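You operate a simulated robot arm through the tools that you are given. There is no shell and no other tool. Be economical: measure what you need, move in short steps, check, and stop when the job is done.

Carry out the task below with a simulated robot arm. There is one attempt and no reset: what you move stays moved.

TASK
Put the green drink can and the red drink can in the grey washing-up bowl.

It is judged by the outcome, as a careful person would: the job done as asked, and still so three seconds after it is handed in. It fails if anything else is knocked over, pushed out of place, dropped, spilled or broken.

THE ROBOT
A 7-joint arm with a two-finger parallel gripper, fixed in place. Base frame: the origin is at the foot of the arm, x ahead of it, y to its left, z up; the work surface is at about z = 0. Lengths are in mm, angles in degrees, forces in N, time in s.
With the tool pointing down near the work surface it reaches from about 240 to 620 mm from the base axis. Its first joint turns from -66.0 to 66.0 degrees. Payload 2.6 kg.
Tool frame: the origin (TCP) lies between the finger pads and is the grasp point; the fingertips stand 30 mm ahead of it; z points along the fingers, y is the line along which they close. The gripper opens to 94 mm. The fingers are 28 mm wide and 10 mm thick; the gripper's body (50 by 96 mm) begins 55 mm behind the TCP.
Orientation is told as [roll, pitch, yaw] about the base's x, y, z axes, in that order, counted from this pose: with the fingers straight down and closing along the base's y, the tool's x points along the base's -x, its y along +y and its z along -z.

THE INTERFACE
- The arm moves only by the tool send_rows. Its argument "plan" is one flat list of numbers, 7 for each row, row after row: the shift along the tool's x, y, z in mm, then the turn, a rotation vector about the tool's x, y, z in degrees, then the gripper command, from -1 (shut) to 1 (fully open), values between in proportion. In form: [tx, ty, tz, wx, wy, wz, grip, tx, ty, tz, wx, wy, wz, grip, ...]. A call has 1 to 12 rows; each row shifts and turns the commanded pose from where the row before left it, along the tool's axes as they then stand. A row lasts 0.2 s, in which the tool goes at most 50 mm and 8.6 degrees; a call with a longer step from one row to the next is refused whole, and so is a gripper value outside its range. A pose out of reach is approached as far as the arm can. The call stops where the force on the tool passes 40 N (or 10 N more than at its start, if that is more) or the arm is blocked; 0.2 s more then pass. The fingers move at their own pace (about 72 mm/s each) and stop on an object; they squeeze with about 34 N. The grip force told is the motor's: it shows also when the fingers shut on nothing. Time passes only in rows, and 0.2 s behind the last, so rows that do not move let the fingers close. It gives the time, the measured TCP pose, the force on the tool (base axes), the opening and the grip force at its end, in the units of the frame above (readings bear some noise), and new pictures: "pictures" is both (left out), scene, wrist or none.
- Cameras (640 x 400 px; columns grow to the right, rows downward): "scene" is fixed at [40.1, 443.1, 552.4]; the picture's right is [-0.69, -0.72, 0.00], its down [-0.50, 0.48, -0.72] and it looks along [0.52, -0.50, -0.69] (base axes); focal length 214 px, centre (320, 200). "wrist" rides on the gripper at [-37, 0, -58] in the tool frame; the picture's right is [0.00, -1.00, 0.00], its down [0.97, 0.00, -0.24] and it looks along [0.24, 0.00, 0.97] (tool axes); focal length 218 px, centre (320, 200).
- point_at(camera, pixels): there is no depth. For up to 12 entries [column, row, z] of the newest picture of that camera ("zoom" is the newest enlarged one), the place [x, y] in the base frame at which the ray of that pixel passes the height z, good to about 2 mm. No time passes.
- close_up(camera, box): a new picture of the part [left, top, right, bottom] of that camera's present view, enlarged. No time passes.
- hand_in(): hands the job in; it is judged then, once.

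Work in short steps. Measure before you move; look again where a grasp or a placing could have gone wrong, and mend it. You have 60 turns and 120 pictures in all, the two below and enlarged ones among them. Open the gripper and draw the arm clear of the work before you hand the job in, unless the task says otherwise; then end with one line.

The tools are called after ">>>" as a command line: name --argument value ..., lists and objects as JSON in quotes. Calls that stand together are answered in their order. send_rows: Moves the arm, as the interface text tells. Its arguments: {"type":"object","properties":{"plan":{"type":"array","items":{"type":"number"}},"pictures":{"type":"string","enum":["both","scene","wrist","none"]}},"required":["plan"]} The other tools are called the same way: point_at (camera, pixels) gives the place at which the rays of pixels pass given heights; close_up (camera, box) takes an enlarged picture of a part of a camera's view; hand_in () hands the job in.

At the start:

```text
time_s: 0.0
ee_pos: [358.0, 54.6, 406.6]
orientation: [0.0, 0.0, 0.0]
contact_force: [-0.5, 0.0, 0.9]
width: 93.9
grasp_force: 0.1
```

scene: 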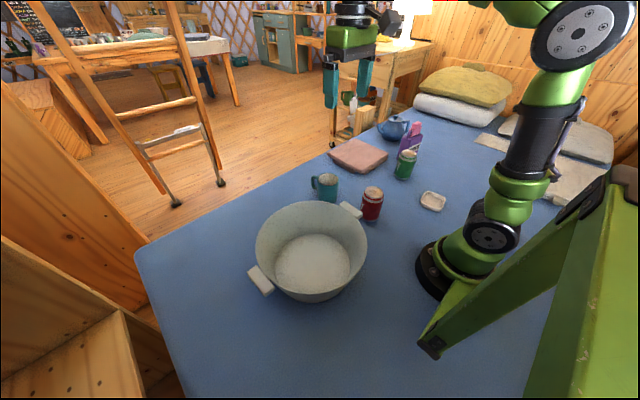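
wrist: 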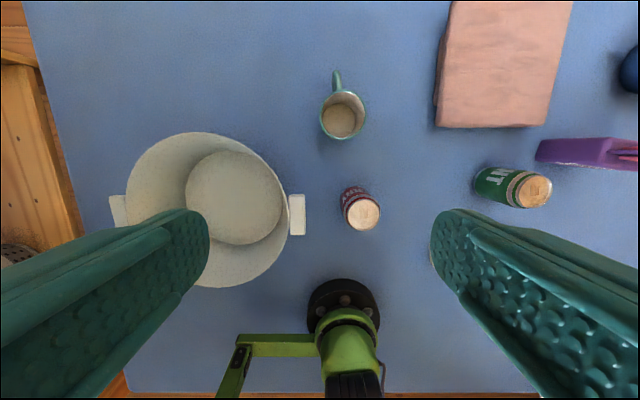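

I'll enlarge the cans and bowl to measure them.

>>> close_up --camera "scene" --box '[300, 100, 460, 240]'

>>> point_at --camera "wrist" --pixels '[[364, 216, 100], [364, 216, 70], [535, 191, 100], [535, 191, 70], [205, 210, 100], [127, 200, 100], [290, 205, 100], [235, 198, 0], [340, 120, 80], [297, 215, 100], [115, 210, 100]]'

>>> point_at --camera "scene" --pixels '[[370, 220, 0], [373, 190, 100], [373, 190, 70], [403, 179, 0], [408, 154, 100], [408, 154, 70], [312, 262, 0], [260, 240, 100], [365, 245, 100]]'

```text
2.86 times, centred on (380, 170) of scene
```

zoom: 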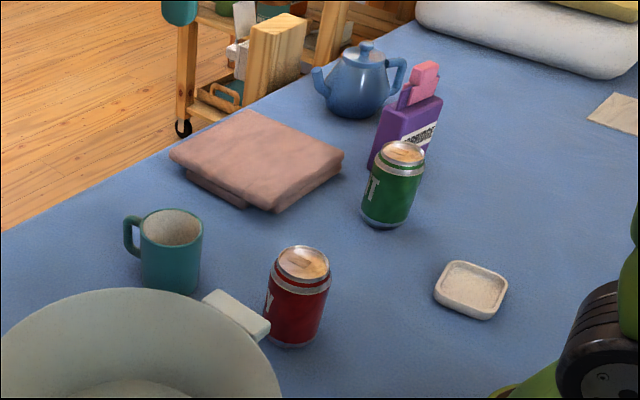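

```text
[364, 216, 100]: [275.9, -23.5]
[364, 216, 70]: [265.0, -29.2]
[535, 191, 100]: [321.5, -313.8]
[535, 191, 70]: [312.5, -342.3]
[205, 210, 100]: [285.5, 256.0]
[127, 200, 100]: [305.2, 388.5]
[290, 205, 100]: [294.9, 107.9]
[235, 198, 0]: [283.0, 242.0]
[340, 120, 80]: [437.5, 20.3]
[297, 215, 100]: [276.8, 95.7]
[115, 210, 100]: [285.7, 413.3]
```

```text
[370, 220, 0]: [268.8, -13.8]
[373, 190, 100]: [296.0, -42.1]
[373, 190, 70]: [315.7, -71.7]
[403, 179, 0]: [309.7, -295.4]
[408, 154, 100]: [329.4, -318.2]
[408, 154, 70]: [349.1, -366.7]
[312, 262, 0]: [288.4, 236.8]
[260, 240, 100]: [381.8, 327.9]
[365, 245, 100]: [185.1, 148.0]
```

Both views agree on the can tops at z≈115–120: red near (283,-21) and green near (323,-297). I'll go above the red can first and look from there.

>>> send_rows --plan '[15, -15, 29, 0, 0, 0, 1, 15, -15, 29, 0, 0, 0, 1, 15, -15, 29, 0, 0, 0, 1, 15, -15, 29, 0, 0, 0, 1, 15, -15, 29, 0, 0, 0, 1, 0, 0, 0, 0, 0, 0, 1]'

```text
time_s: 1.4
ee_pos: [282.0, -20.0, 261.9]
orientation: [0.0, 0.0, 0.0]
contact_force: [0.0, -0.1, 0.1]
width: 93.8
grasp_force: 0.1
```

scene: 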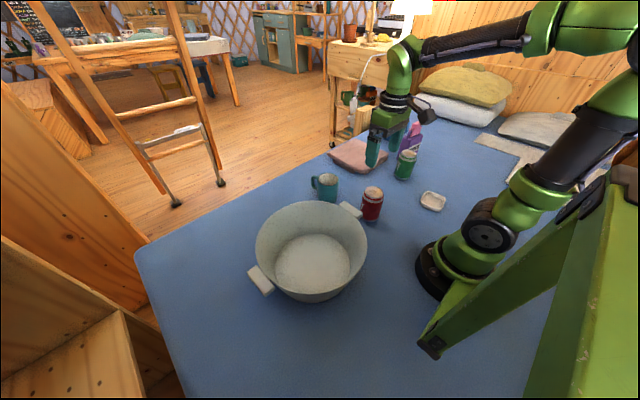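
wrist: 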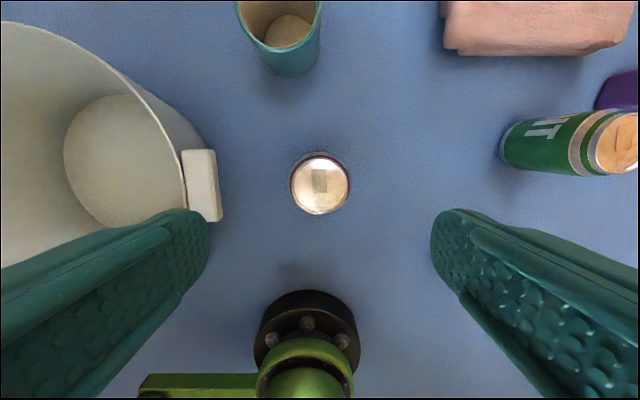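

The red can top is at (320,185), nearly under the camera. I'll measure it, the bowl handle and rim.

>>> point_at --camera "wrist" --pixels '[[320, 185, 115], [290, 185, 115], [350, 185, 115], [320, 155, 115], [320, 215, 115], [220, 190, 100], [185, 200, 120], [616, 142, 115], [298, 150, 0], [110, 160, 0]]'

>>> point_at --camera "scene" --pixels '[[373, 191, 90], [373, 191, 110], [373, 191, 120]]'

```text
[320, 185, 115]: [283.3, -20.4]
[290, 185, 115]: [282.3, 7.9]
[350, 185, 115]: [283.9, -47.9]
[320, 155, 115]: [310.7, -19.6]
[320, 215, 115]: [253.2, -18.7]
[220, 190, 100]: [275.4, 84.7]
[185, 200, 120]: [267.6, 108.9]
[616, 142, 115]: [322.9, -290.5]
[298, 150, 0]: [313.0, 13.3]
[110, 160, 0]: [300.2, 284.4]
```

```text
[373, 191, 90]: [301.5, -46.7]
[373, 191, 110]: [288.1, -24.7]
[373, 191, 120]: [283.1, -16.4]
```

The can is centred under the tool at (283,-20). I descend to z≈85 and close.

>>> send_rows --plan '[0, 0, 40, 0, 0, 0, 1, 0, 0, 40, 0, 0, 0, 1, 0, 0, 40, 0, 0, 0, 1, 0, 0, 35, 0, 0, 0, 1, 0, 0, 22, 0, 0, 0, 1, 0, 0, 0, 0, 0, 0, 1, 0, 0, 0, 0, 0, 0, -1, 0, 0, 0, 0, 0, 0, -1, 0, 0, 0, 0, 0, 0, -1]'

```text
time_s: 3.4
ee_pos: [281.8, -21.3, 85.0]
orientation: [0.0, -0.1, 0.0]
contact_force: [0.5, 0.1, 0.1]
width: 62.2
grasp_force: 34.1
```

scene: 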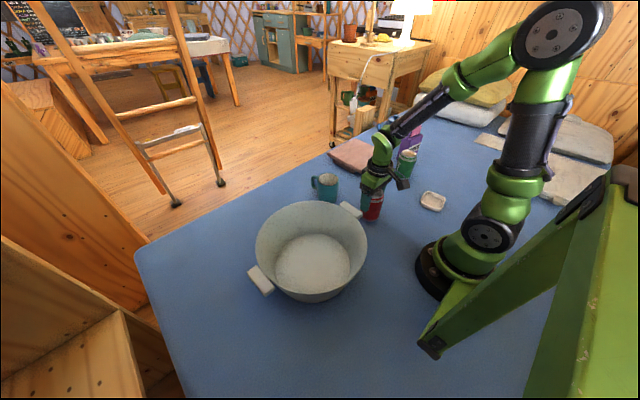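
wrist: 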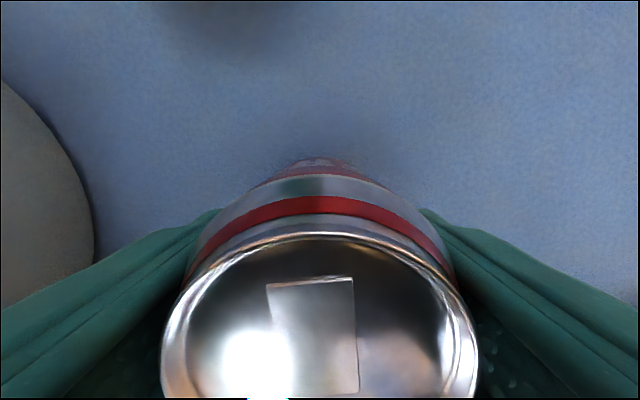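

Gripped at 62 mm. Lift 180 mm straight up.

>>> send_rows --plan '[0, 0, -20, 0, 0, 0, -1, 0, 0, -40, 0, 0, 0, -1, 0, 0, -40, 0, 0, 0, -1, 0, 0, -40, 0, 0, 0, -1, 0, 0, -40, 0, 0, 0, -1, 0, 0, 0, 0, 0, 0, -1]'

```text
time_s: 4.8
ee_pos: [280.2, -22.1, 264.1]
orientation: [0.1, 0.0, 0.0]
contact_force: [-0.5, 0.4, -0.2]
width: 62.1
grasp_force: 34.5
```

scene: 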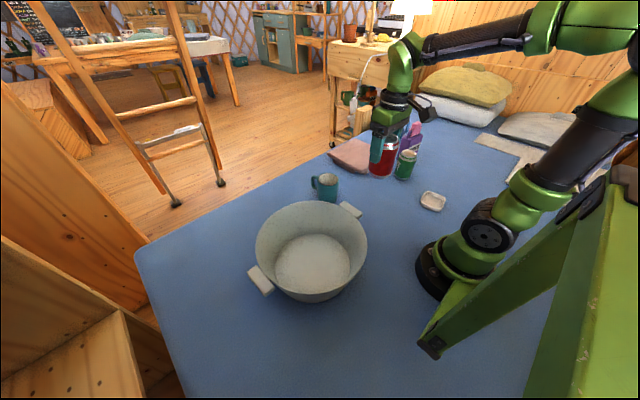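
wrist: 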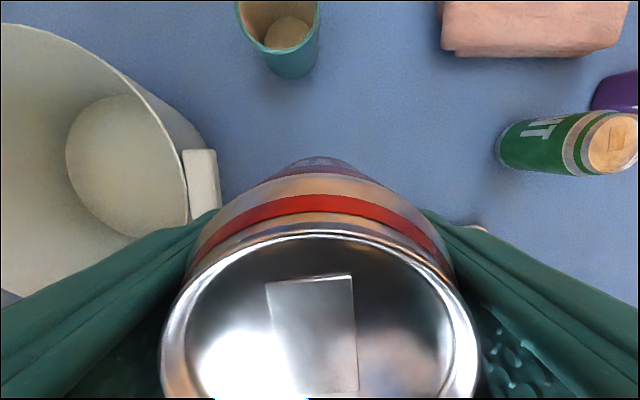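

Lifted cleanly. Now carry over the bowl to about (325,243), keeping height.

>>> send_rows --plan '[-3, 20, -3, 0, 0, 0, -1, -8, 44, -3, 0, 0, 0, -1, -8, 44, 0, 0, 0, 0, -1, -8, 44, 0, 0, 0, 0, -1, -8, 44, 0, 0, 0, 0, -1, -8, 44, 0, 0, 0, 0, -1, -2, 25, 0, 0, 0, 0, -1, 0, 0, 0, 0, 0, 0, -1]'

```text
time_s: 6.6
ee_pos: [328.3, 244.7, 270.9]
orientation: [-0.1, 0.1, 0.1]
contact_force: [0.8, 0.9, 0.0]
width: 61.9
grasp_force: 33.6
```

scene: 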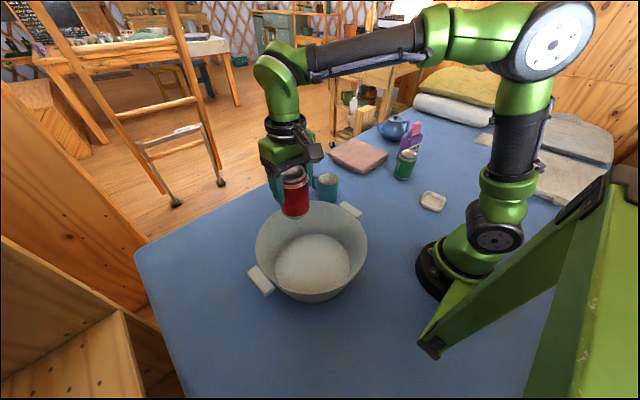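
wrist: 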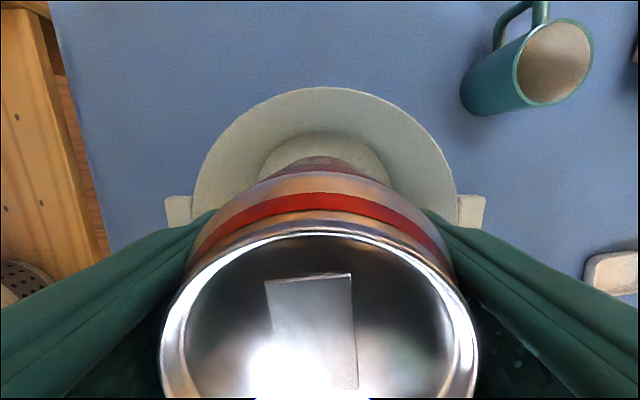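

The bowl appears centred under the gripper in y (rim 193–455, floor 258–393). Check the far edge of the floor and rim.

>>> point_at --camera "wrist" --pixels '[[325, 132, 5], [258, 180, 5], [393, 180, 5], [325, 87, 120], [193, 210, 120], [455, 210, 120]]'

```text
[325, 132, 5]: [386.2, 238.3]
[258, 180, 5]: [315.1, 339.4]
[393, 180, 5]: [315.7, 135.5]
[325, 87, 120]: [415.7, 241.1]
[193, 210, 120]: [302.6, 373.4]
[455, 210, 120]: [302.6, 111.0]
```

Floor centre ≈(285,240), radius ≈101, so x=328 is fine. Descend to just above the floor, then check the force.

>>> send_rows --plan '[0, 0, 30, 0, 0, 0, -1, 0, 0, 40, 0, 0, 0, -1, 0, 0, 40, 0, 0, 0, -1, 0, 0, 35, 0, 0, 0, -1, 0, 0, 20, 0, 0, 0, -1, 0, 0, 6, 0, 0, 0, -1, 0, 0, 4, 0, 0, 0, -1, 0, 0, 0, 0, 0, 0, -1]'

```text
time_s: 8.4
ee_pos: [328.4, 244.1, 96.3]
orientation: [0.0, 0.0, 0.1]
contact_force: [0.4, -0.6, -0.4]
width: 61.8
grasp_force: 34.6
```

scene: 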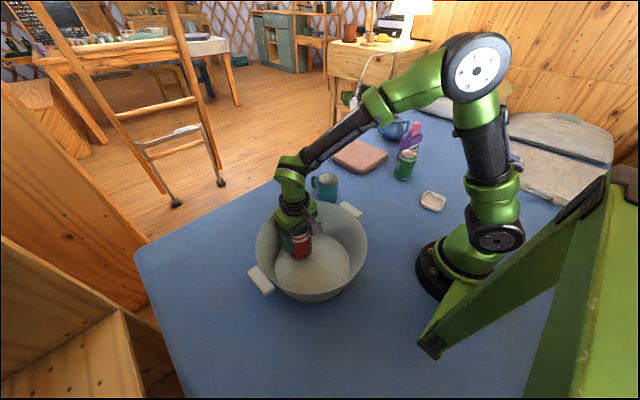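
wrist: 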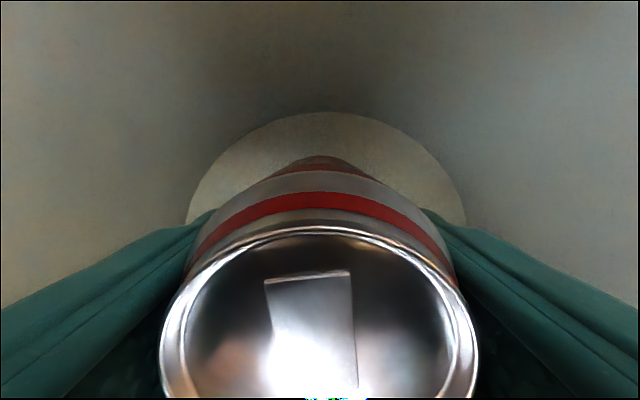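

No contact yet; lower in 2 mm steps until the force shows.

>>> send_rows --plan '[0, 0, 2, 0, 0, 0, -1, 0, 0, 2, 0, 0, 0, -1, 0, 0, 0, 0, 0, 0, -1]' --pictures "none"

>>> send_rows --plan '[0, 0, 2, 0, 0, 0, -1, 0, 0, 0, 0, 0, 0, -1]' --pictures "none"

```text
time_s: 9.2
ee_pos: [326.8, 243.8, 91.5]
orientation: [0.0, 0.0, 0.1]
contact_force: [0.0, 0.5, -0.6]
width: 61.8
grasp_force: 33.9
```

```text
time_s: 9.8
ee_pos: [325.8, 244.4, 90.3]
orientation: [0.0, 0.0, 0.0]
contact_force: [-0.9, -1.1, 2.8]
width: 62.1
grasp_force: 34.5
```

>>> send_rows --plan '[0, 0, 1, 0, 0, 0, -1, 0, 0, 0, 0, 0, 0, -1]' --pictures "none"

```text
time_s: 10.4
ee_pos: [327.8, 244.9, 90.0]
orientation: [0.1, -0.1, 0.0]
contact_force: [-2.5, -3.1, 16.2]
width: 61.8
grasp_force: 33.9
```

In contact with the bowl floor (16 N). Release, then rise.

>>> send_rows --plan '[0, 0, -1, 0, 0, 0, -1, 0, 0, 0, 0, 0, 0, -0.2, 0, 0, 0, 0, 0, 0, 0.7, 0, 0, 0, 0, 0, 0, 0.7, 0, 0, -20, 0, 0, 0, 0.7, 0, 0, -40, 0, 0, 0, 0.7, 0, 0, -40, 0, 0, 0, 0.7, 0, 0, -40, 0, 0, 0, 1, 0, 0, -40, 0, 0, 0, 1, 0, 0, 0, 0, 0, 0, 1]'

```text
time_s: 12.6
ee_pos: [326.8, 243.3, 270.3]
orientation: [0.0, 0.0, 0.0]
contact_force: [0.6, 0.1, -0.7]
width: 94.0
grasp_force: 0.1
```

scene: 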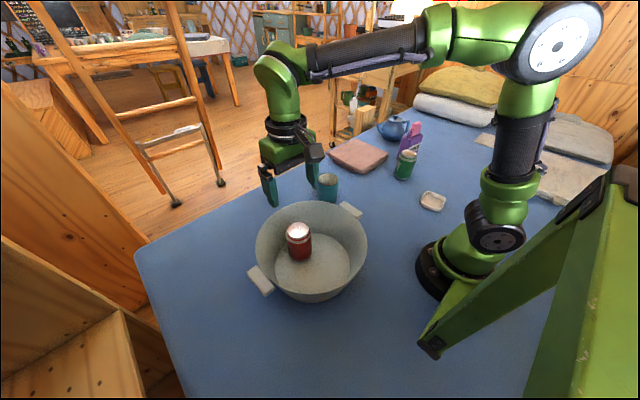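
wrist: 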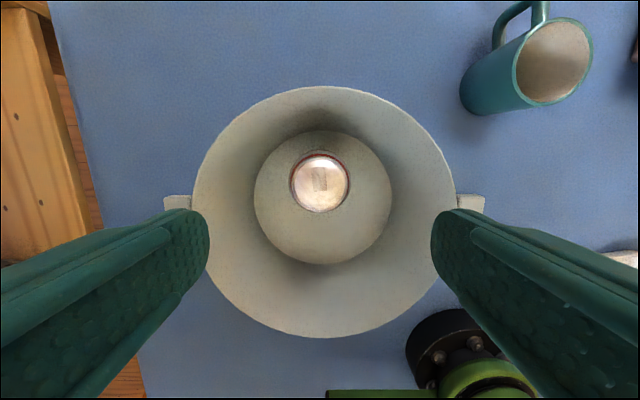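

The red can stands in the bowl. Move to above the green can at about (323,-293).

>>> send_rows --plan '[0, -30, -10, 0, 0, 0, 1, 0, -46, 0, 0, 0, 0, 1, 0, -46, 0, 0, 0, 0, 1, 0, -46, 0, 0, 0, 0, 1, 0, -46, 0, 0, 0, 0, 1, 0, -46, 0, 0, 0, 0, 1, 0, -46, 0, 0, 0, 0, 1, 0, -46, 0, 0, 0, 0, 1, 0, -46, 0, 0, 0, 0, 1, 2, -46, 0, 0, 0, 0, 1, 2, -46, 0, 0, 0, 0, 1, 0, -46, 0, 0, 0, 0, 1]'

```text
time_s: 15.2
ee_pos: [320.7, -293.7, 280.2]
orientation: [0.0, 0.0, 0.0]
contact_force: [1.4, 0.0, 0.5]
width: 94.1
grasp_force: 0.0
```

scene: 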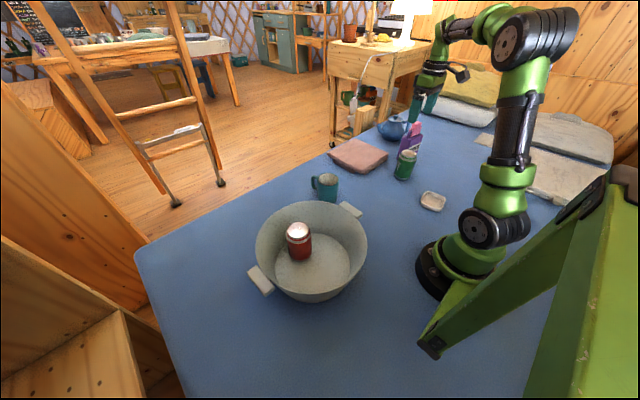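
wrist: 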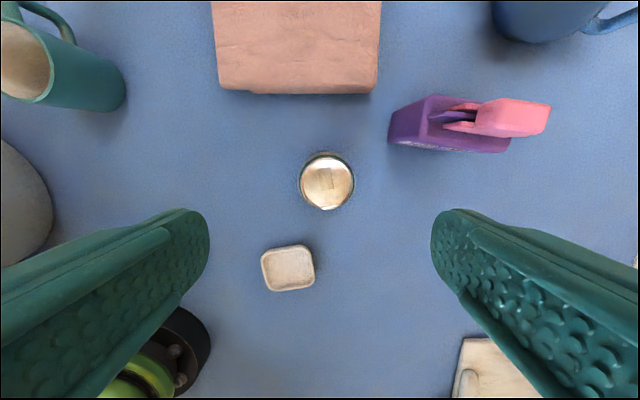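

Measure the green can top at (327,181) and the purple bottle's clearance.

>>> point_at --camera "wrist" --pixels '[[327, 181, 117], [300, 181, 117], [355, 181, 117], [388, 144, 0], [388, 144, 100], [440, 150, 100], [510, 150, 0], [475, 135, 170], [295, 92, 30]]'

>>> close_up --camera "scene" --box '[370, 100, 450, 200]'

```text
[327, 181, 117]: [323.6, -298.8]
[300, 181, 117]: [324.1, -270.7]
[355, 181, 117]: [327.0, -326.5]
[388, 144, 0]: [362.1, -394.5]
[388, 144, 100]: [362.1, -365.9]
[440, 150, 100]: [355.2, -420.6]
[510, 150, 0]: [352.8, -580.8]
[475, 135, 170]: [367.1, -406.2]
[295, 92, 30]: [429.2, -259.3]
```

```text
4.00 times, centred on (410, 150) of scene
```

zoom: 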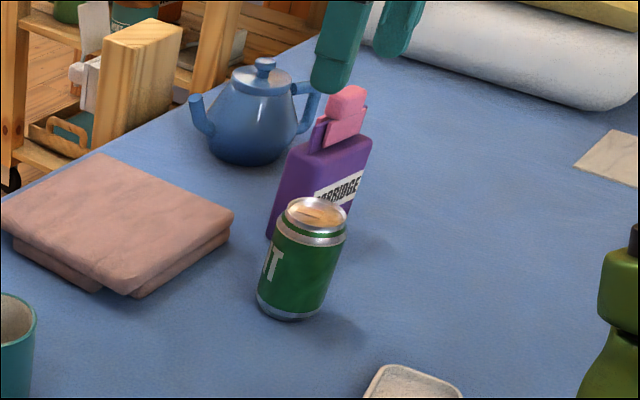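

Green can at (324,-299); the bottle starts around y≈-394, so an open finger (outer edge y≈-356) clears it. Align, descend and close.

>>> send_rows --plan '[-3, -5, 15, 0, 0, 0, 1, 0, 0, 40, 0, 0, 0, 1, 0, 0, 40, 0, 0, 0, 1, 0, 0, 40, 0, 0, 0, 1, 0, 0, 35, 0, 0, 0, 1, 0, 0, 25, 0, 0, 0, 1, 0, 0, 0, 0, 0, 0, 1, 0, 0, 0, 0, 0, 0, -1, 0, 0, 0, 0, 0, 0, -1, 0, 0, 0, 0, 0, 0, -1]'

```text
time_s: 17.4
ee_pos: [324.9, -296.8, 84.2]
orientation: [-0.1, 0.0, -0.1]
contact_force: [-1.2, 0.7, -0.1]
width: 63.8
grasp_force: 33.8
```

scene: 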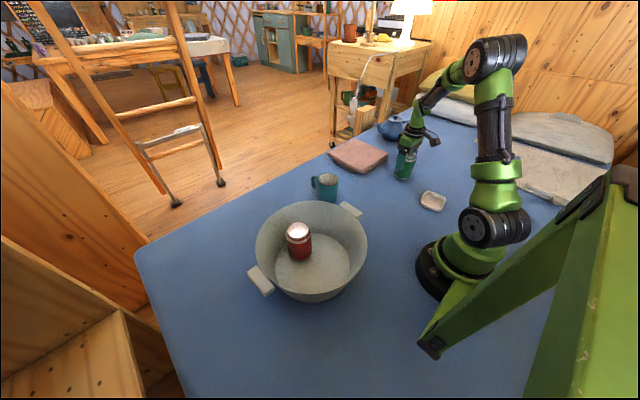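
wrist: 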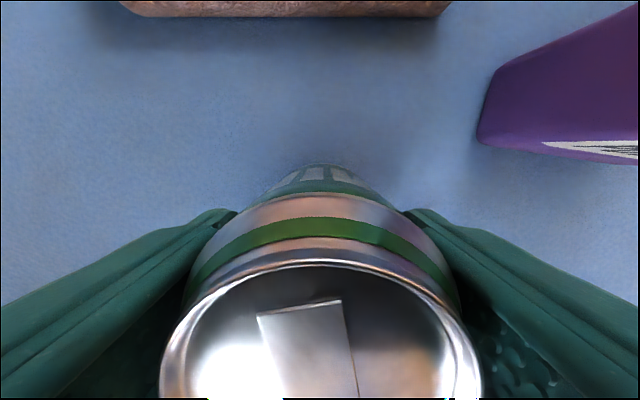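

Gripped. Lift straight up to z≈280.

>>> send_rows --plan '[0, 0, -15, 0, 0, 0, -1, 0, 0, -40, 0, 0, 0, -1, 0, 0, -45, 0, 0, 0, -1, 0, 0, -45, 0, 0, 0, -1, 0, 0, -45, 0, 0, 0, -1, 0, 0, -10, 0, 0, 0, -1, 0, 25, 0, 0, 0, 0, -1, 0, 45, 0, 0, 0, 0, -1, 0, 45, 0, 0, 0, 0, -1, 0, 45, 0, 0, 0, 0, -1, 0, 45, 0, 0, 0, 0, -1, 0, 20, 0, 0, 0, 0, -1]'

```text
time_s: 20.0
ee_pos: [326.5, -72.1, 285.6]
orientation: [0.0, 0.0, -0.1]
contact_force: [-0.7, -0.6, -0.3]
width: 63.4
grasp_force: 34.1
```

scene: 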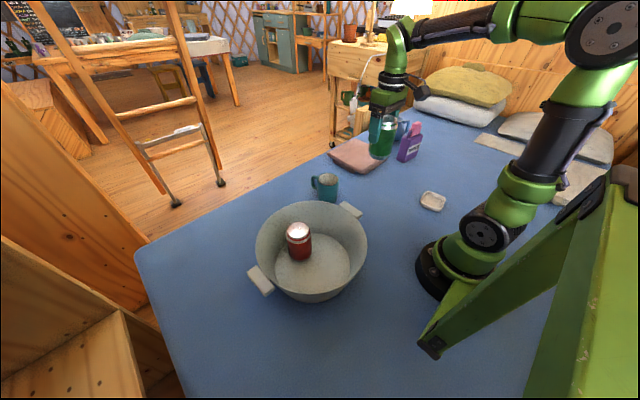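
wrist: 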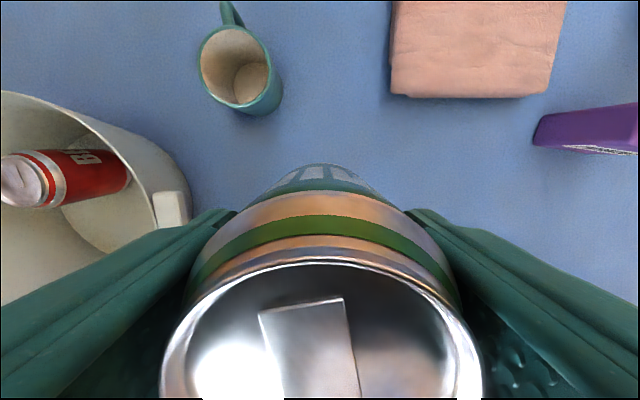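

Carry to (245,240), in the near part of the bowl opposite the red can.

>>> send_rows --plan '[6, 22, 0, 0, 0, 0, -1, 11, 42, 0, 0, 0, 0, -1, 11, 42, 0, 0, 0, 0, -1, 11, 42, 0, 0, 0, 0, -1, 11, 42, 0, 0, 0, 0, -1, 11, 42, 0, 0, 0, 0, -1, 11, 42, 0, 0, 0, 0, -1, 9, 36, 0, 0, 0, 0, -1, 0, 0, 0, 0, 0, 0, -1]'

```text
time_s: 22.0
ee_pos: [244.9, 238.3, 285.4]
orientation: [0.1, 0.0, -0.1]
contact_force: [-0.5, -1.0, -0.3]
width: 62.9
grasp_force: 34.3
```

scene: 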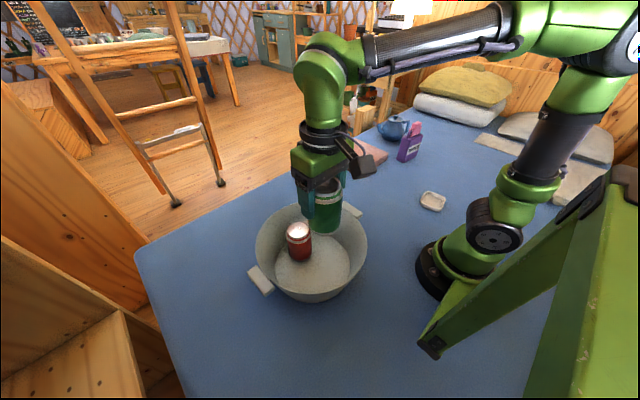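
wrist: 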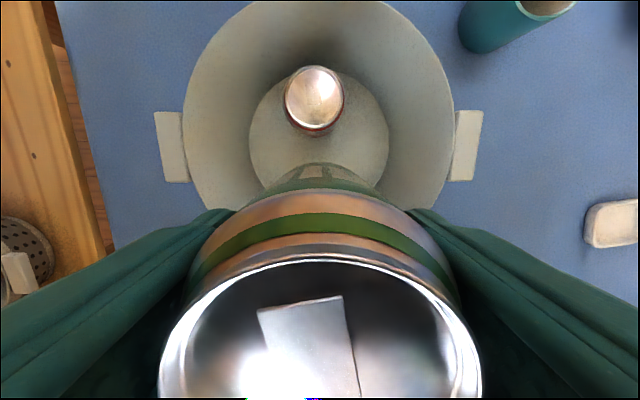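

Position is good: the red can is well ahead (top at 313,97). Descend to just above the floor.

>>> send_rows --plan '[0, 0, 30, 0, 0, 0, -1, 0, 0, 40, 0, 0, 0, -1, 0, 0, 40, 0, 0, 0, -1, 0, 0, 35, 0, 0, 0, -1, 0, 0, 25, 0, 0, 0, -1, 0, 0, 12, 0, 0, 0, -1, 0, 0, 8, 0, 0, 0, -1, 0, 0, 0, 0, 0, 0, -1]'

```text
time_s: 23.8
ee_pos: [245.6, 237.4, 94.4]
orientation: [0.0, 0.0, 0.1]
contact_force: [0.3, -0.5, -0.3]
width: 62.5
grasp_force: 34.1
```

scene: 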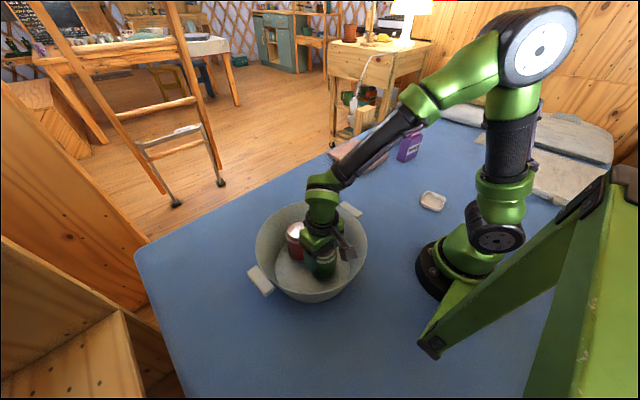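
wrist: 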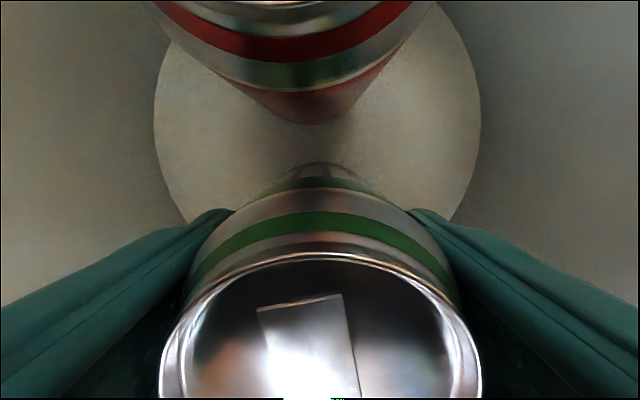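

Still no contact; fine steps down.

>>> send_rows --plan '[0, 0, 2, 0, 0, 0, -1, 0, 0, 0, 0, 0, 0, -1]' --pictures "none"

>>> send_rows --plan '[0, 0, 2, 0, 0, 0, -1, 0, 0, 0, 0, 0, 0, -1]' --pictures "none"

>>> send_rows --plan '[0, 0, 1, 0, 0, 0, -1, 0, 0, 0, 0, 0, 0, -1]' --pictures "none"

```text
time_s: 24.4
ee_pos: [245.1, 238.7, 92.9]
orientation: [-0.1, -0.1, 0.0]
contact_force: [-1.1, 1.0, -1.3]
width: 62.5
grasp_force: 34.0
```

```text
time_s: 25.0
ee_pos: [244.6, 239.7, 91.4]
orientation: [-0.1, 0.0, -0.1]
contact_force: [0.8, 0.5, 0.0]
width: 63.0
grasp_force: 34.1
```

```text
time_s: 25.6
ee_pos: [244.9, 239.3, 91.3]
orientation: [0.1, 0.0, 0.1]
contact_force: [-0.6, 0.9, -0.6]
width: 62.9
grasp_force: 34.0
```

>>> send_rows --plan '[0, 0, 1, 0, 0, 0, -1, 0, 0, 0, 0, 0, 0, -1]' --pictures "none"

>>> send_rows --plan '[0, 0, 1, 0, 0, 0, -1, 0, 0, 0, 0, 0, 0, -1]' --pictures "none"

```text
time_s: 26.2
ee_pos: [244.8, 237.6, 88.9]
orientation: [0.0, 0.1, 0.0]
contact_force: [-0.1, -0.7, 1.7]
width: 62.8
grasp_force: 34.0
```

```text
time_s: 26.8
ee_pos: [244.6, 239.6, 89.4]
orientation: [0.2, 0.0, 0.0]
contact_force: [-3.4, -2.6, 22.0]
width: 62.9
grasp_force: 33.9
```

Contact with the floor (22 N). Back off 1 mm, release and rise.

>>> send_rows --plan '[0, 0, -1, 0, 0, 0, -1, 0, 0, 0, 0, 0, 0, -0.2, 0, 0, 0, 0, 0, 0, 0.7, 0, 0, 0, 0, 0, 0, 0.7, 0, 0, -20, 0, 0, 0, 0.7, 0, 0, -40, 0, 0, 0, 0.7, 0, 0, -40, 0, 0, 0, 0.7, 0, 0, -40, 0, 0, 0, 1, 0, 0, -45, 0, 0, 0, 1, 0, 0, -45, 0, 0, 0, 1, 0, 0, 0, 0, 0, 0, 1]'

```text
time_s: 29.2
ee_pos: [244.8, 238.1, 320.5]
orientation: [0.0, 0.0, 0.1]
contact_force: [0.5, 0.5, -0.4]
width: 94.1
grasp_force: 0.0
```

scene: 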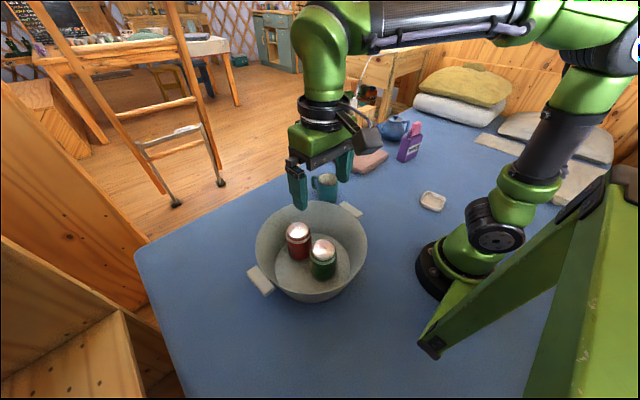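
wrist: 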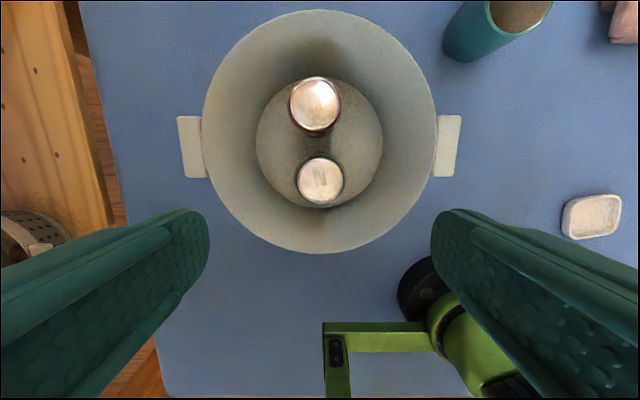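

Both cans stand in the bowl. Draw the arm aside, back towards the start.

>>> send_rows --plan '[-20, -30, -20, 0, 0, 0, 1, -20, -35, -20, 0, 0, 0, 1, -20, -35, -20, 0, 0, 0, 1, -20, -35, -15, 0, 0, 0, 1, -20, -40, 0, 0, 0, 0, 1, 0, 0, 0, 0, 0, 0, 1]' --pictures "scene"

```text
time_s: 30.6
ee_pos: [344.1, 63.6, 394.6]
orientation: [0.0, 0.1, -0.1]
contact_force: [-0.3, -0.2, 0.0]
width: 93.9
grasp_force: 0.0
```

scene: 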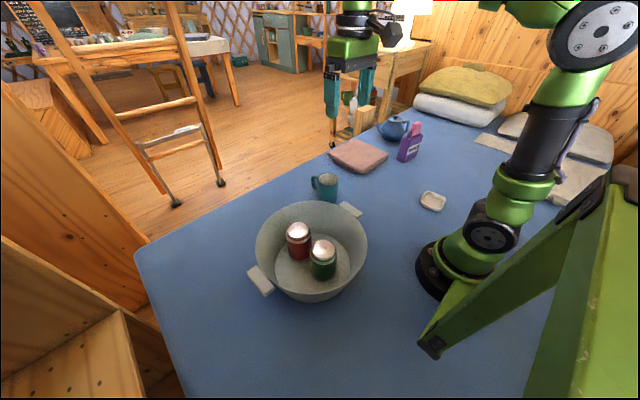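

The scene shows both cans in the bowl, everything else unmoved, and the arm clear. I'm handing it in.

>>> hand_in

```text
The job is handed in.
```

The green and red drink cans are both standing upright in the grey washing-up bowl, nothing else was disturbed, and the job is handed in.
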